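You operate a simulated robot arm through the tools that you are given. There is no shell and no other tool. Be economical: measure what you need, move in short steps, check, and stop when the job is done.

You run a simulated robot arm. Do the job below in one go: nothing can be reset, and whatever is moved stays where it is left.

Task
Take the blue clip from the white table and put it on top of the grey adapter there.

The check looks at the end state, three seconds after you hand in, the way a careful person would. Anything else that was tipped, shoved, dropped, spilled or broken makes it a failure.

Robot
A 7-joint arm with a two-finger parallel gripper, fixed in place. Base frame: the origin is at the foot of the arm, x ahead of it, y to its left, z up; the work surface is at about z = 0. Readings come in cm, degrees, newtons and seconds.
With the tool pointing down near the work surface it reaches from about 24 to 62 cm from the base axis. Its first joint turns from -66.0 to 66.0 degrees. Payload 2.6 kg.
The TCP is the grasp point between the finger pads, 3 cm short of the fingertips. In the tool frame z runs along the fingers and y along their closing line. The gripper opens to 9.4 cm. The fingers are 2.8 cm wide and 1 cm thick; the gripper's body (5 by 9.6 cm) begins 5.5 cm behind the TCP.
Orientation is told as [roll, pitch, yaw] about the base's x, y, z axes, in that order, counted from this pose: with the fingers straight down and closing along the base's y, the tool's x points along the base's -x, its y along +y and its z along -z.

Tools
- The arm moves only by the tool move_arm. Its argument "steps" is a list of rows, each a list of 7 numbers: the shift along the base's x, y, z in cm, then the turn, a rotation vector about the base's x, y, z in degrees, then the opening, from 0 (shut) to 1 (fully open). In form: [[tx, ty, tz, wx, wy, wz, jaw], ...]. A call has 1 to 12 rows; each row is the pose to reach, as a shift and turn from the pose commanded when the call began. A row lasts 0.2 s, in which the tool goes at most 5 cm and 8.6 degrees; a call with a longer step from one row to the next is refused whole, and so is a gripper value outside its range. A pose out of reach is approached as far as the arm can. The call stops where the force on the tool passes 40 N (or 10 N more than at its start, if that is more) or the arm is blocked; 0.2 s more then pass. The fingers move at their own pace (about 7.2 cm/s each) and stop on an object; they squeeze with about 33 N. The grip force told is the motor's: it shows also when the fingers shut on nothing. Time passes only in rows, and 0.2 s behind the last, so rows that repeat a pose let the fingers close. It gives the time, the measured TCP pose, the force on the tool (base axes), the opening and the grip force at its end, in the units of the frame above (readings bear some noise), and new pictures: "show" is both (left out), scene, wrist or none.
- Cameras (640 x 400 px; columns grow to the right, rows downward): "scene" is fixed at [4.99, 43.08, 58.02]; the picture's right is [-0.70, -0.72, 0.00], its down [-0.34, 0.33, -0.88] and it looks along [0.63, -0.61, -0.48] (base axes); focal length 332 px, centre (320, 200). "wrist" rides on the gripper at [-3.7, 0, -5.8] in the tool frame; the picture's right is [0.00, -1.00, 0.00], its down [0.97, 0.00, -0.24] and it looks along [0.24, 0.00, 0.97] (tool axes); focal length 218 px, centre (320, 200). There is no depth. A picture from a camera that has moved, and an enlarged one, comes with that camera's place and axes in the base frame and with its lens. The place of the scene camera against the robot may be out by one fixed shift of up to 1.2 cm in any direction.
- close_up(camera, box): a new picture of the part [left, top, right, bottom] of that camera's present view, enlarged. The clock stands still meanwhile.
- hand_in(): hands the job in; it is judged then, once.

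Go step by step. Nothing tells you positions but the pictures and the camera data: compare them with the known pose of the tool, close in by small moves and look again before you grip or let go. The budget is 90 turns and 170 pictures, counting those below and the enlarged ones. Unless the task says otherwise, let go and move clear before handing in, and close with one line.

The tools are called by a JSON object that holds its "name" and its "arguments". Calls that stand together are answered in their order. move_arm: Moves the arm, as the interface text tells. Its arguments: {"type":"object","properties":{"steps":{"type":"array","items":{"type":"array","items":{"type":"number"}}},"show":{"type":"string","enum":["both","scene","wrist","none"]}},"required":["steps"]} The other tools are called the same way: close_up (camera, box) takes an enlarged picture of a part of a camera's view; hand_in () hands the job in.

At the start:

```text
time_s: 0.0
tool_pos: [37.47, -6.56, 30.15]
tcp_rot: [0.0, 0.0, 0.0]
wrist_force: [0.3, -0.4, 0.7]
gripper_width: 9.37
grasp_force: 0.1
```

scene: 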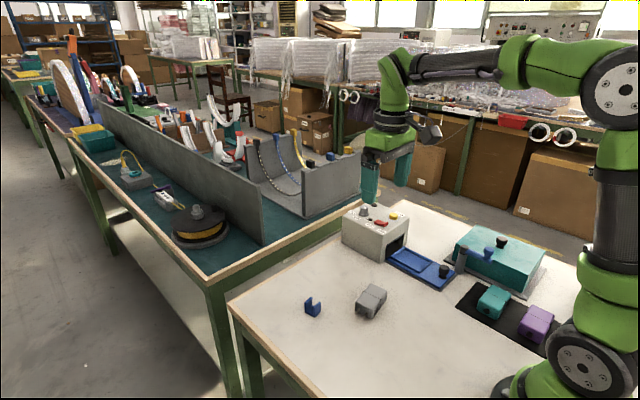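
wrist: 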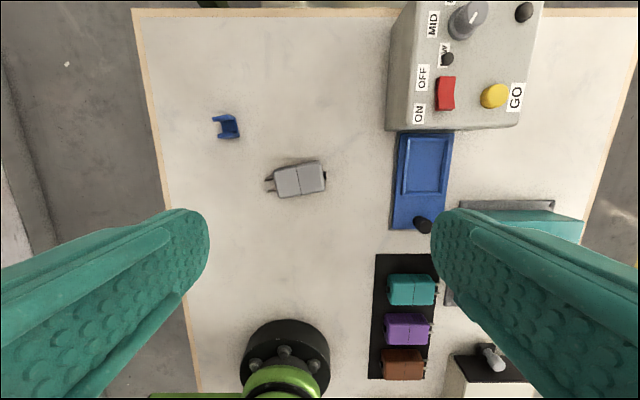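

I see the blue clip at about (44, 7.5) and the grey adapter at about (36, -3.4) on the white table. I'll take enlarged views to learn their shapes.

{"name": "close_up", "arguments": {"camera": "scene", "box": [280, 270, 410, 350]}}

{"name": "close_up", "arguments": {"camera": "wrist", "box": [190, 90, 350, 210]}}

```text
4.92 times, centred on (345, 310) of scene
camera zoom: at [4.99, 43.08, 58.02], right [-0.7, -0.72, 0.0], down [-0.34, 0.33, -0.88], along [0.63, -0.61, -0.48], focal length 1633 px, centre (197, -342)
```

zoom: 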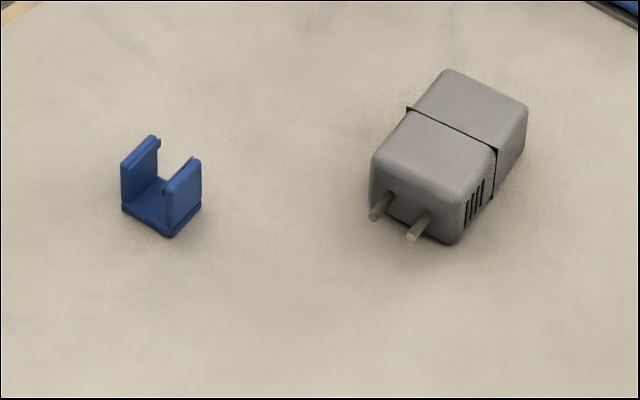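

```text
3.33 times, centred on (270, 150) of wrist
camera zoom: at [41.32, -6.42, 35.68], right [0.0, -1.0, 0.0], down [-0.97, 0.0, 0.24], along [-0.24, 0.0, -0.97], focal length 728 px, centre (487, 367)
```

zoom: 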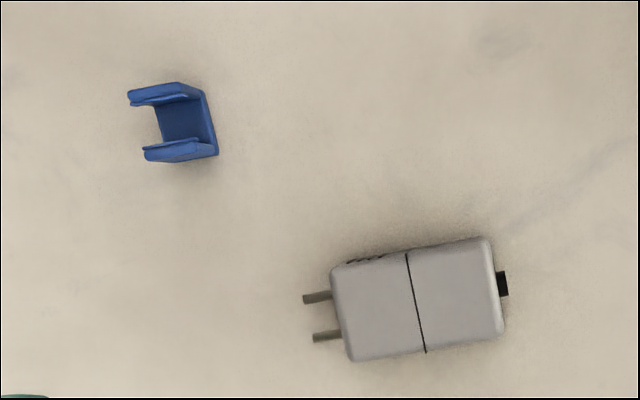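

Both the clip and the adapter look turned about +11° in yaw, and the clip's walls run roughly along y. I'll move above the clip with a yaw of 11° and look again.

{"name": "move_arm", "arguments": {"steps": [[1.2, 2.8, -2.5, 0, 0, 3, 1], [2.6, 5.6, -5, 0, 0, 6, 1], [3.9, 8.4, -7.5, 0, 0, 9, 1], [5.2, 11.2, -10, 0, 0, 11, 1], [6.5, 14, -12.5, 0, 0, 11, 1], [6.5, 14, -14.5, 0, 0, 11, 1], [6.5, 14, -14.5, 0, 0, 11, 1]]}}

```text
time_s: 1.6
tool_pos: [43.93, 7.55, 15.59]
tcp_rot: [-0.1, -0.1, 11.0]
wrist_force: [0.2, 0.5, 0.6]
gripper_width: 9.42
grasp_force: 0.0
camera wrist: at [47.58, 8.29, 21.19], right [0.19, -0.98, 0.0], down [-0.95, -0.18, 0.24], along [-0.24, -0.05, -0.97], focal length 218 px, centre (320, 200)
```

scene: 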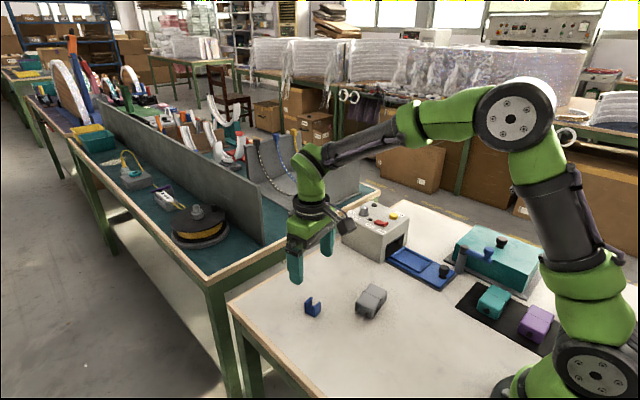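
wrist: 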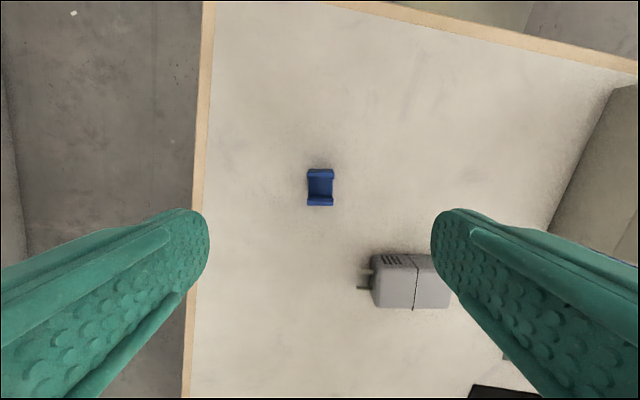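

{"name": "close_up", "arguments": {"camera": "wrist", "box": [280, 150, 360, 225]}}

{"name": "close_up", "arguments": {"camera": "wrist", "box": [340, 230, 460, 330]}}

```text
5.33 times, centred on (320, 188) of wrist
camera zoom: at [47.58, 8.29, 21.19], right [0.19, -0.98, 0.0], down [-0.95, -0.18, 0.24], along [-0.24, -0.05, -0.97], focal length 1164 px, centre (320, 267)
```

zoom: 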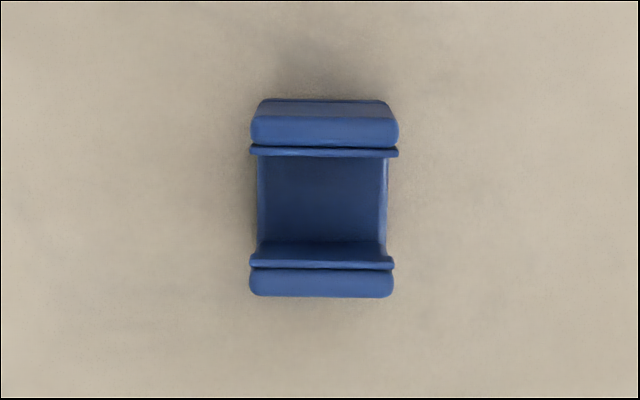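

```text
4.00 times, centred on (400, 280) of wrist
camera zoom: at [47.58, 8.29, 21.19], right [0.19, -0.98, 0.0], down [-0.95, -0.18, 0.24], along [-0.24, -0.05, -0.97], focal length 873 px, centre (0, -120)
```

zoom: 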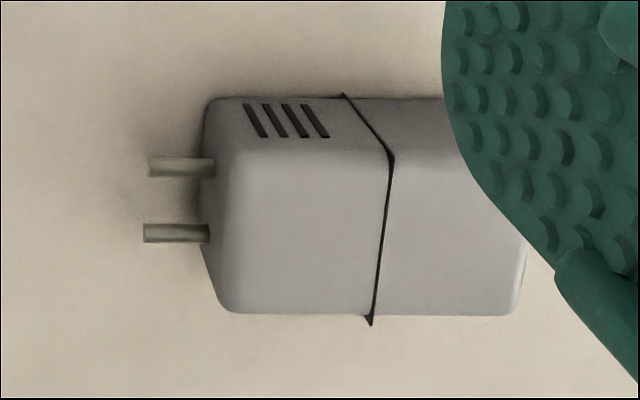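

The clip is now centred and aligned with the gripper, at about (43.9, 7.5) and 2.4 cm along the closing line. I'll half close and go down most of the way, then check.

{"name": "move_arm", "arguments": {"steps": [[0, 0, -2.5, 0, 0, 0, 0.65], [0, 0, -5, 0, 0, 0, 0.65], [0, 0, -7.5, 0, 0, 0, 0.65], [0, 0, -8.6, 0, 0, 0, 0.65], [0, 0, -8.6, 0, 0, 0, 0.65]]}}

{"name": "close_up", "arguments": {"camera": "scene", "box": [260, 250, 390, 330]}}

```text
time_s: 2.8
tool_pos: [43.92, 7.46, 6.89]
tcp_rot: [0.0, 0.0, 11.0]
wrist_force: [0.4, 0.1, 0.4]
gripper_width: 6.11
grasp_force: 0.0
camera wrist: at [47.61, 8.3, 12.52], right [0.19, -0.98, 0.0], down [-0.95, -0.18, 0.24], along [-0.24, -0.05, -0.97], focal length 218 px, centre (320, 200)
```

scene: 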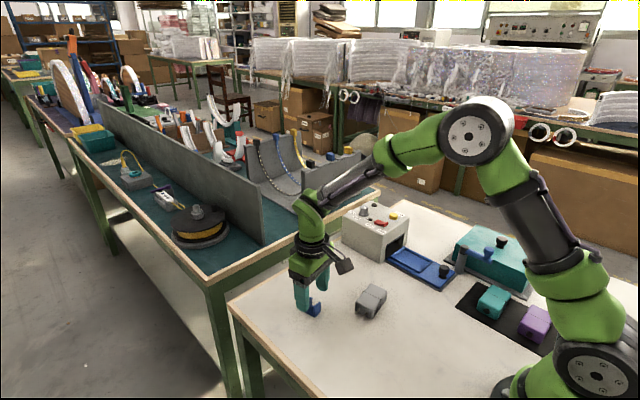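
wrist: 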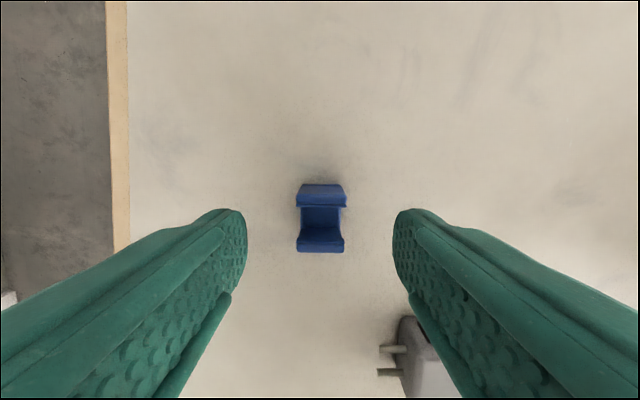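

```text
4.92 times, centred on (325, 290) of scene
camera zoom: at [4.99, 43.08, 58.02], right [-0.7, -0.72, 0.0], down [-0.34, 0.33, -0.88], along [0.63, -0.61, -0.48], focal length 1633 px, centre (295, -243)
```

zoom: 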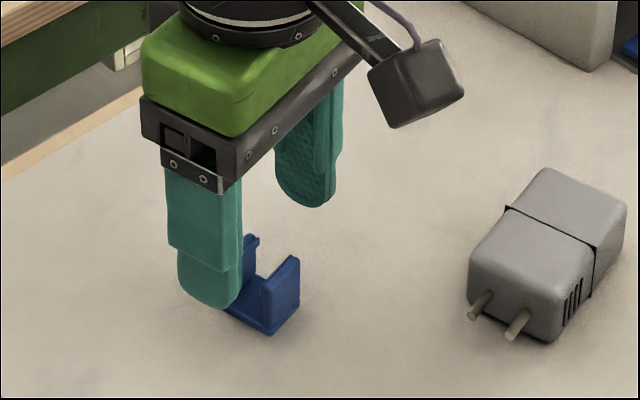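

The clip sits centred between the fingers with about 2 cm clearance on each side. I'll go down so the tips are about 0.5 cm above the table, then close.

{"name": "move_arm", "arguments": {"steps": [[0, 0, -1.8, 0, 0, 0, 0.65], [0, 0, -3.4, 0, 0, 0, 0.65], [0, 0, -3.4, 0, 0, 0, 0.65], [0, 0, -3.4, 0, 0, 0, 0.4], [0, 0, -3.4, 0, 0, 0, 0.2], [0, 0, -3.4, 0, 0, 0, 0.1], [0, 0, -3.4, 0, 0, 0, 0.1]]}}

{"name": "close_up", "arguments": {"camera": "scene", "box": [260, 250, 390, 330]}}

```text
time_s: 4.4
tool_pos: [44.09, 7.49, 3.47]
tcp_rot: [0.0, 0.0, 11.0]
wrist_force: [0.5, -0.8, 0.0]
gripper_width: 2.28
grasp_force: 33.5
camera wrist: at [47.67, 8.41, 9.13], right [0.19, -0.98, 0.0], down [-0.95, -0.18, 0.24], along [-0.24, -0.05, -0.97], focal length 218 px, centre (320, 200)
```

scene: 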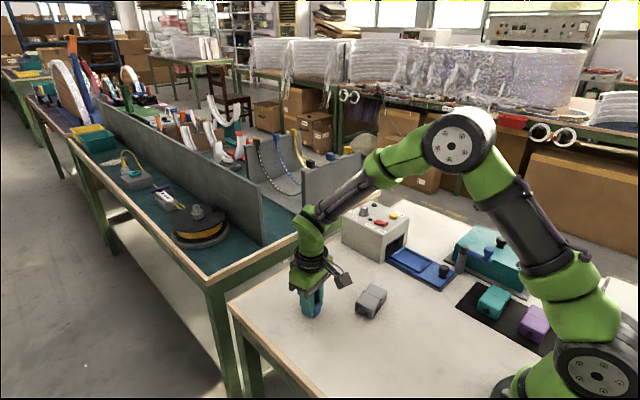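
wrist: 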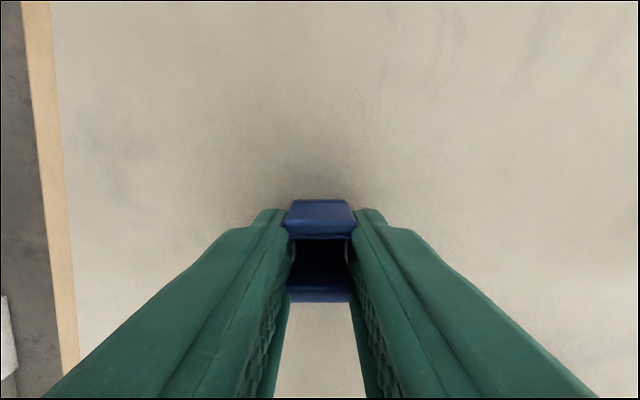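

```text
4.92 times, centred on (325, 290) of scene
camera zoom: at [4.99, 43.08, 58.02], right [-0.7, -0.72, 0.0], down [-0.34, 0.33, -0.88], along [0.63, -0.61, -0.48], focal length 1633 px, centre (295, -243)
```

zoom: 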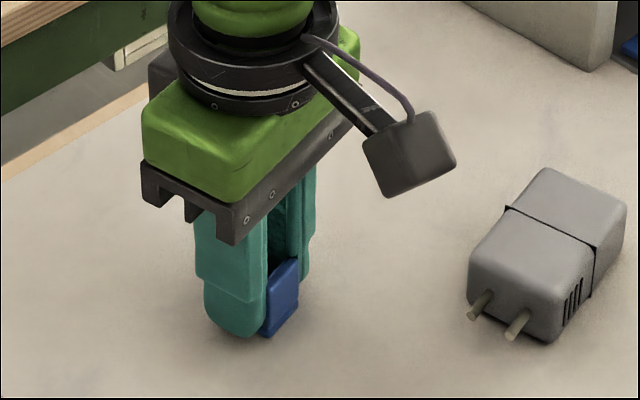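

The clip is gripped (2.28 cm, 33 N). I'll lift it straight up, carry it above the adapter at about (36.5, -3), and look there.

{"name": "move_arm", "arguments": {"steps": [[0, 0, 3, 0, 0, 0, 0.1], [0, 0, 7, 0, 0, 0, 0.1], [0, 0, 11, 0, 0, 0, 0.1], [-2, -2.8, 14, 0, 0, 0, 0.1], [-4, -5.5, 14, 0, 0, 0, 0.1], [-6, -8.2, 14, 0, 0, 0, 0.1], [-7.5, -10.5, 14, 0, 0, 0, 0.1], [-7.5, -10.5, 14, 0, 0, 0, 0.1]]}}

{"name": "close_up", "arguments": {"camera": "wrist", "box": [240, 130, 400, 250]}}

{"name": "close_up", "arguments": {"camera": "scene", "box": [300, 230, 440, 330]}}

```text
time_s: 6.2
tool_pos: [36.73, -2.86, 17.38]
tcp_rot: [0.0, 0.0, 10.9]
wrist_force: [-0.3, -0.2, 0.4]
gripper_width: 2.27
grasp_force: 33.3
camera wrist: at [40.35, -2.1, 23.08], right [0.19, -0.98, 0.0], down [-0.95, -0.19, 0.24], along [-0.24, -0.05, -0.97], focal length 218 px, centre (320, 200)
```

scene: 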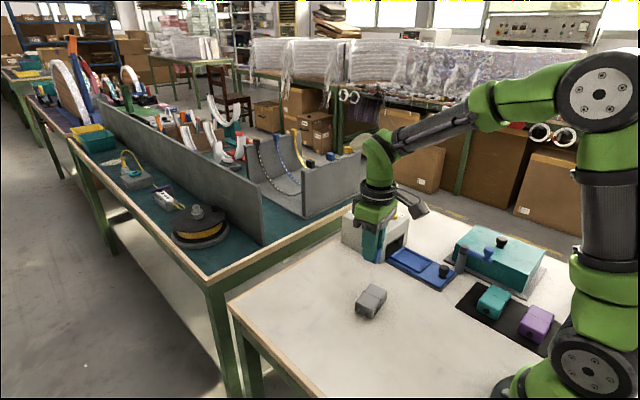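
wrist: 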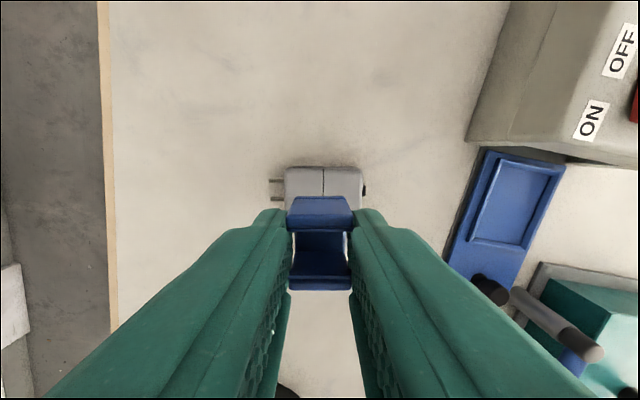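

```text
3.33 times, centred on (320, 190) of wrist
camera zoom: at [40.35, -2.1, 23.08], right [0.19, -0.98, 0.0], down [-0.95, -0.19, 0.24], along [-0.24, -0.05, -0.97], focal length 728 px, centre (320, 233)
```

zoom: 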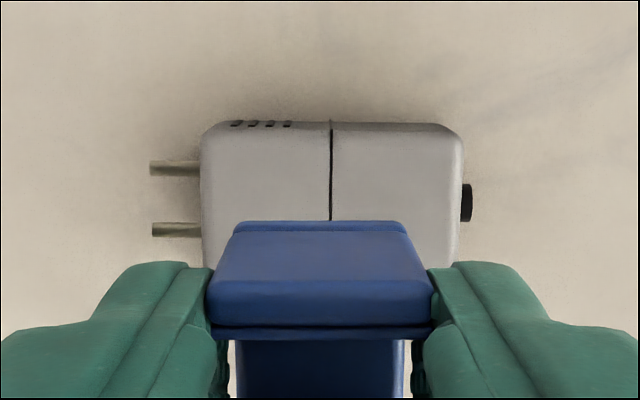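

```text
4.00 times, centred on (370, 280) of scene
camera zoom: at [4.99, 43.08, 58.02], right [-0.7, -0.72, 0.0], down [-0.34, 0.33, -0.88], along [0.63, -0.61, -0.48], focal length 1327 px, centre (120, -120)
```

zoom: 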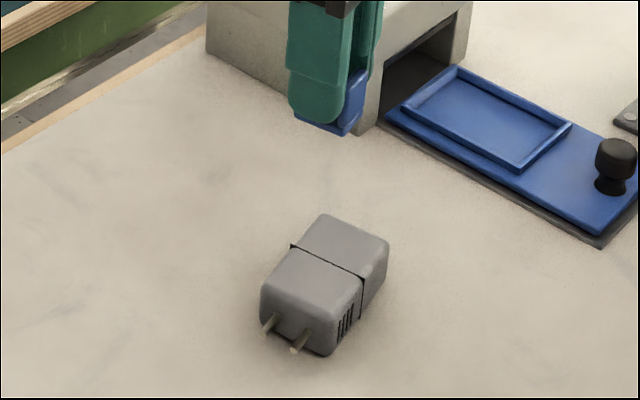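

The adapter's centre is about 0.35 cm to the right of the clip and 0.45 cm towards the base, with its top at roughly 3 cm. I'll correct for that, go down to TCP z of about 8.3, and check.

{"name": "move_arm", "arguments": {"steps": [[-0.37, -0.43, 0, 0, 0, 0, 0.1], [-0.37, -0.43, -3, 0, 0, 0, 0.1], [-0.37, -0.43, -6, 0, 0, 0, 0.1], [-0.37, -0.43, -8.2, 0, 0, 0, 0.1], [-0.37, -0.43, -9.2, 0, 0, 0, 0.1], [-0.37, -0.43, -9.2, 0, 0, 0, 0.1]]}}

{"name": "close_up", "arguments": {"camera": "scene", "box": [310, 250, 430, 330]}}

{"name": "close_up", "arguments": {"camera": "wrist", "box": [220, 150, 420, 300]}}

```text
time_s: 7.6
tool_pos: [36.18, -3.38, 8.34]
tcp_rot: [0.0, -0.1, 10.9]
wrist_force: [-0.2, -0.4, 0.4]
gripper_width: 2.28
grasp_force: 33.1
camera wrist: at [39.89, -2.6, 13.99], right [0.19, -0.98, 0.0], down [-0.95, -0.18, 0.24], along [-0.24, -0.05, -0.97], focal length 218 px, centre (320, 200)
```

scene: 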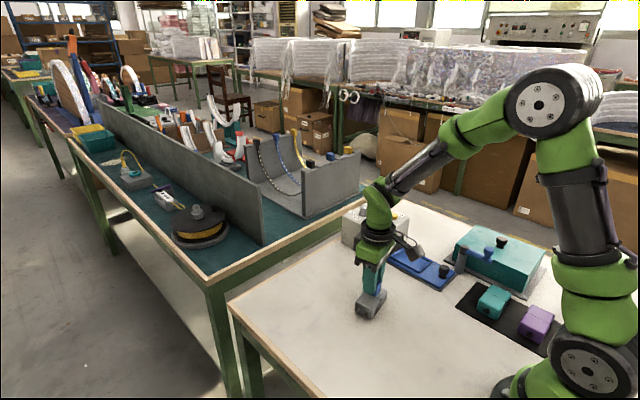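
wrist: 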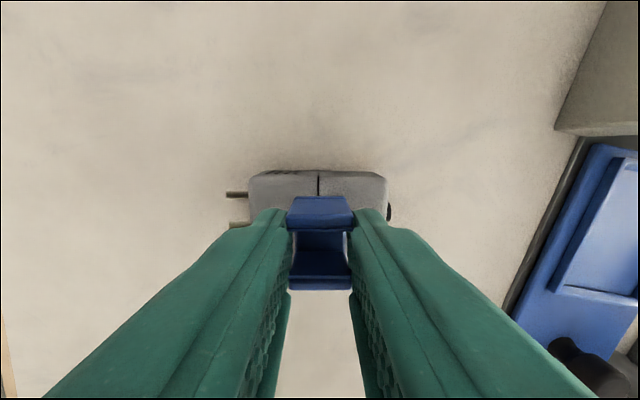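

```text
5.00 times, centred on (370, 290) of scene
camera zoom: at [4.99, 43.08, 58.02], right [-0.7, -0.72, 0.0], down [-0.34, 0.33, -0.88], along [0.63, -0.61, -0.48], focal length 1659 px, centre (70, -250)
```

zoom: 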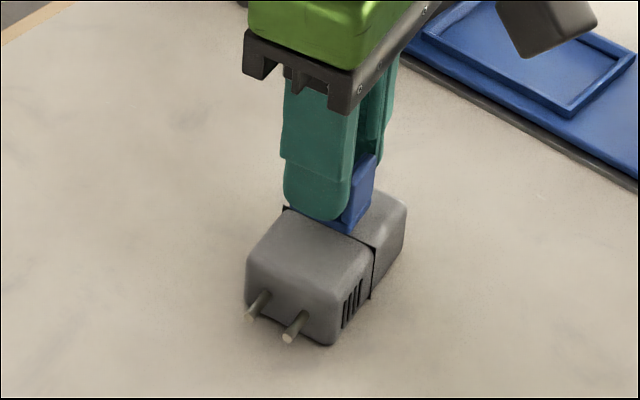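

```text
2.67 times, centred on (320, 225) of wrist
camera zoom: at [39.89, -2.6, 13.99], right [0.19, -0.98, 0.0], down [-0.95, -0.18, 0.24], along [-0.24, -0.05, -0.97], focal length 582 px, centre (320, 133)
```

zoom: 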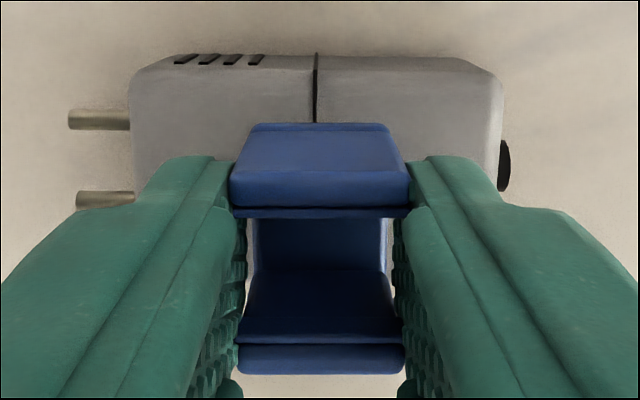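

The clip is centred along the adapter and well placed across it. I'll go down in small steps and watch the force.

{"name": "move_arm", "arguments": {"steps": [[0, 0, -0.5, 0, 0, 0, 0.1], [0, 0, -0.9, 0, 0, 0, 0.1], [0, 0, -1.2, 0, 0, 0, 0.1], [0, 0, -1.2, 0, 0, 0, 0.1]], "show": "none"}}

{"name": "close_up", "arguments": {"camera": "scene", "box": [340, 260, 400, 320]}}

```text
time_s: 8.6
tool_pos: [36.29, -3.46, 7.24]
tcp_rot: [0.0, -0.3, 10.9]
wrist_force: [-3.1, 1.7, 26.0]
gripper_width: 2.28
grasp_force: 33.0
```

```text
6.67 times, centred on (370, 290) of scene
camera zoom: at [4.98, 43.08, 58.02], right [-0.7, -0.72, 0.0], down [-0.34, 0.33, -0.88], along [0.63, -0.61, -0.48], focal length 2212 px, centre (-13, -400)
```

zoom: 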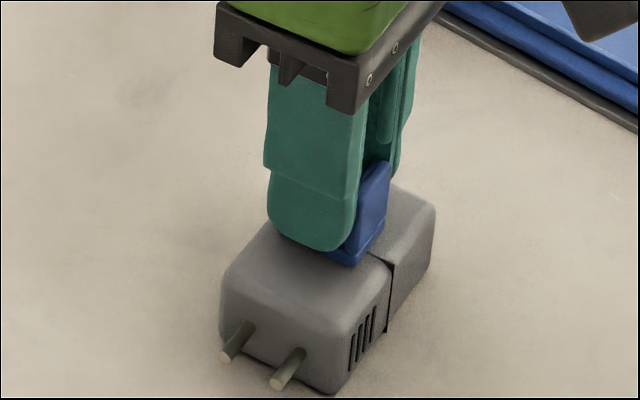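

The clip touches the adapter at TCP z of about 7.25, which puts the adapter's top at about 3.7 cm. I'll ease the push slightly and check the force before letting go.

{"name": "move_arm", "arguments": {"steps": [[0, 0, 0.1, 0, 0, 0, 0.1], [0, 0, 0.1, 0, 0, 0, 0.1]], "show": "wrist"}}

```text
time_s: 9.2
tool_pos: [36.34, -3.35, 7.18]
tcp_rot: [-0.1, -0.1, 11.0]
wrist_force: [3.4, 0.4, 12.6]
gripper_width: 2.25
grasp_force: 32.7
camera wrist: at [39.98, -2.68, 12.88], right [0.19, -0.98, 0.0], down [-0.95, -0.19, 0.24], along [-0.23, -0.05, -0.97], focal length 218 px, centre (320, 200)
```

wrist: 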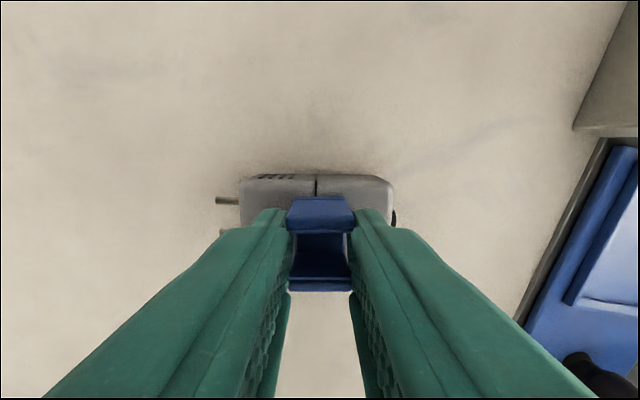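

Light contact of about 13 N remains. I'll ease a touch more, open gently, and hold there to look.

{"name": "move_arm", "arguments": {"steps": [[0, 0, 0.06, 0, 0, 0, 0.1], [0, 0, 0.06, 0, 0, 0, 0.27], [0, 0, 0.06, 0, 0, 0, 0.36], [0, 0, 0.06, 0, 0, 0, 0.42], [0, 0, 0.06, 0, 0, 0, 0.42]]}}

{"name": "close_up", "arguments": {"camera": "scene", "box": [340, 260, 400, 320]}}

```text
time_s: 10.4
tool_pos: [36.07, -3.48, 7.32]
tcp_rot: [0.0, 0.0, 11.0]
wrist_force: [1.0, 0.4, 0.1]
gripper_width: 3.95
grasp_force: 0.1
camera wrist: at [39.88, -2.66, 12.96], right [0.19, -0.98, 0.0], down [-0.95, -0.18, 0.24], along [-0.24, -0.05, -0.97], focal length 218 px, centre (320, 200)
```

scene: 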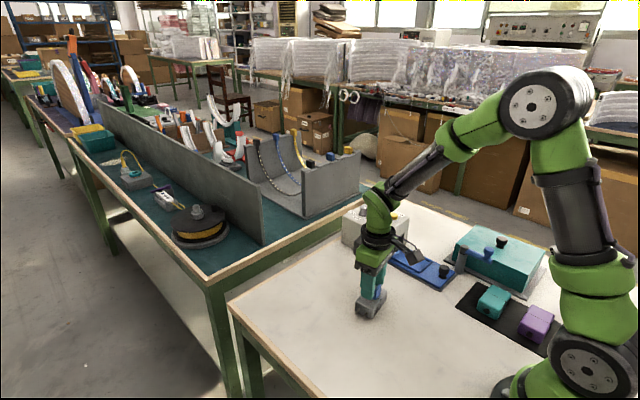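
wrist: 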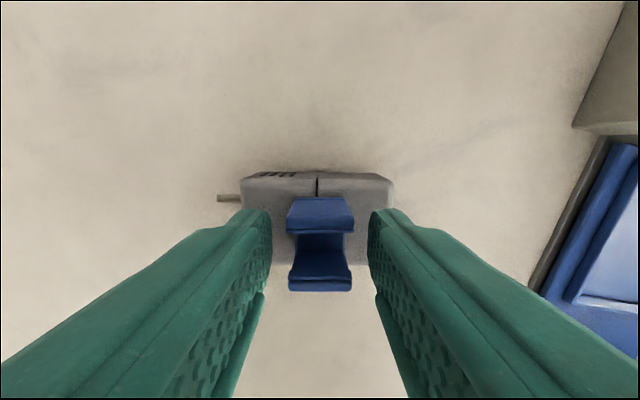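

```text
6.67 times, centred on (370, 290) of scene
camera zoom: at [4.99, 43.08, 58.02], right [-0.7, -0.72, 0.0], down [-0.34, 0.33, -0.88], along [0.63, -0.61, -0.48], focal length 2212 px, centre (-13, -400)
```

zoom: 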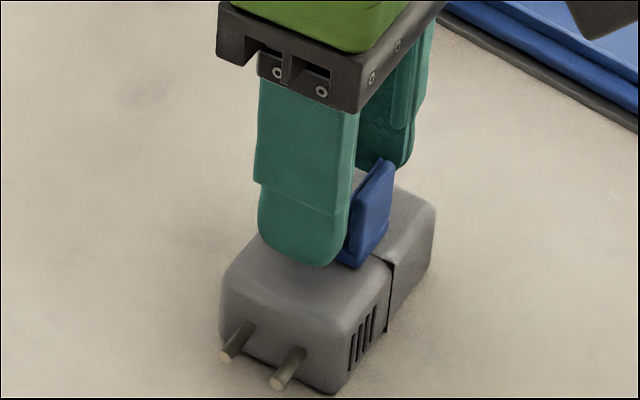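

The clip stands free on the adapter. I'll lift straight up, clear of it, and then check.

{"name": "move_arm", "arguments": {"steps": [[0, 0, 1, 0, 0, 0, 0.42], [0, 0, 3, 0, 0, 0, 0.42], [0, 0, 6, 0, 0, 0, 0.42], [0, 0, 10, 0, 0, 0, 0.42], [0, 0, 13, 0, 0, 0, 0.6], [0, 0, 13, 0, 0, 0, 0.6]]}}

{"name": "close_up", "arguments": {"camera": "scene", "box": [330, 250, 410, 330]}}

{"name": "close_up", "arguments": {"camera": "wrist", "box": [260, 130, 380, 230]}}

```text
time_s: 11.8
tool_pos: [36.13, -3.51, 20.4]
tcp_rot: [0.0, 0.0, 11.1]
wrist_force: [0.4, -0.4, -0.5]
gripper_width: 5.63
grasp_force: 0.0
camera wrist: at [39.87, -2.63, 26.04], right [0.19, -0.98, 0.0], down [-0.95, -0.18, 0.24], along [-0.24, -0.05, -0.97], focal length 218 px, centre (320, 200)
```

scene: 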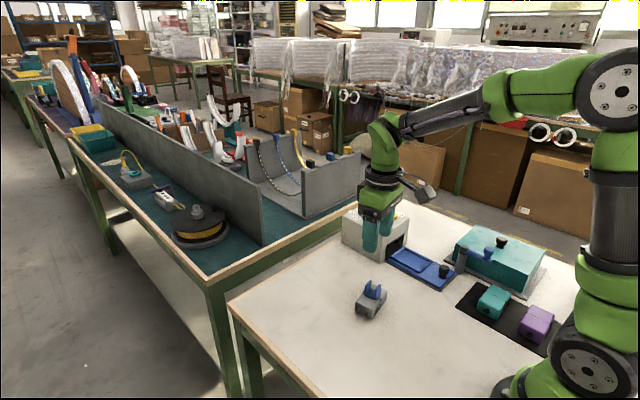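
wrist: 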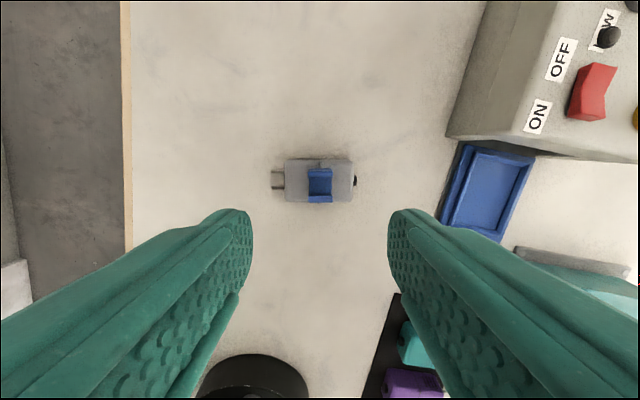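

```text
5.00 times, centred on (370, 290) of scene
camera zoom: at [4.99, 43.08, 58.02], right [-0.7, -0.72, 0.0], down [-0.34, 0.33, -0.88], along [0.63, -0.61, -0.48], focal length 1659 px, centre (70, -250)
```

zoom: 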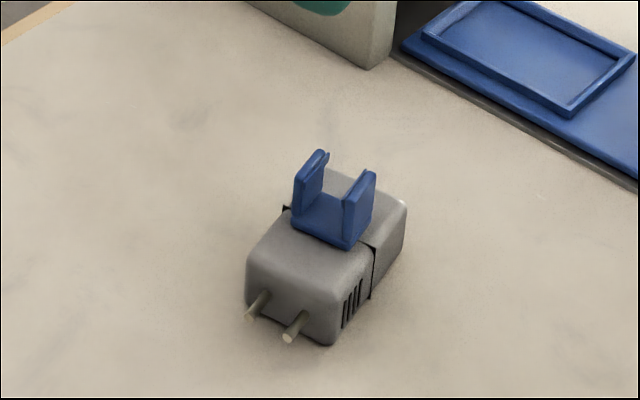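

```text
4.00 times, centred on (320, 180) of wrist
camera zoom: at [39.87, -2.63, 26.04], right [0.19, -0.98, 0.0], down [-0.95, -0.18, 0.24], along [-0.24, -0.05, -0.97], focal length 873 px, centre (320, 280)
```

zoom: 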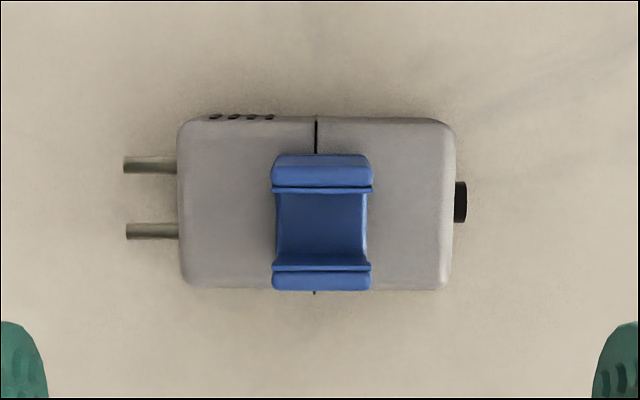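

The clip stands upright and flat on the adapter's top, the adapter hasn't moved, and the gripper is clear, so I'm handing in.

{"name": "hand_in", "arguments": {}}

```text
The job is handed in.
```

The blue clip is resting upright on top of the grey adapter; nothing else was moved.
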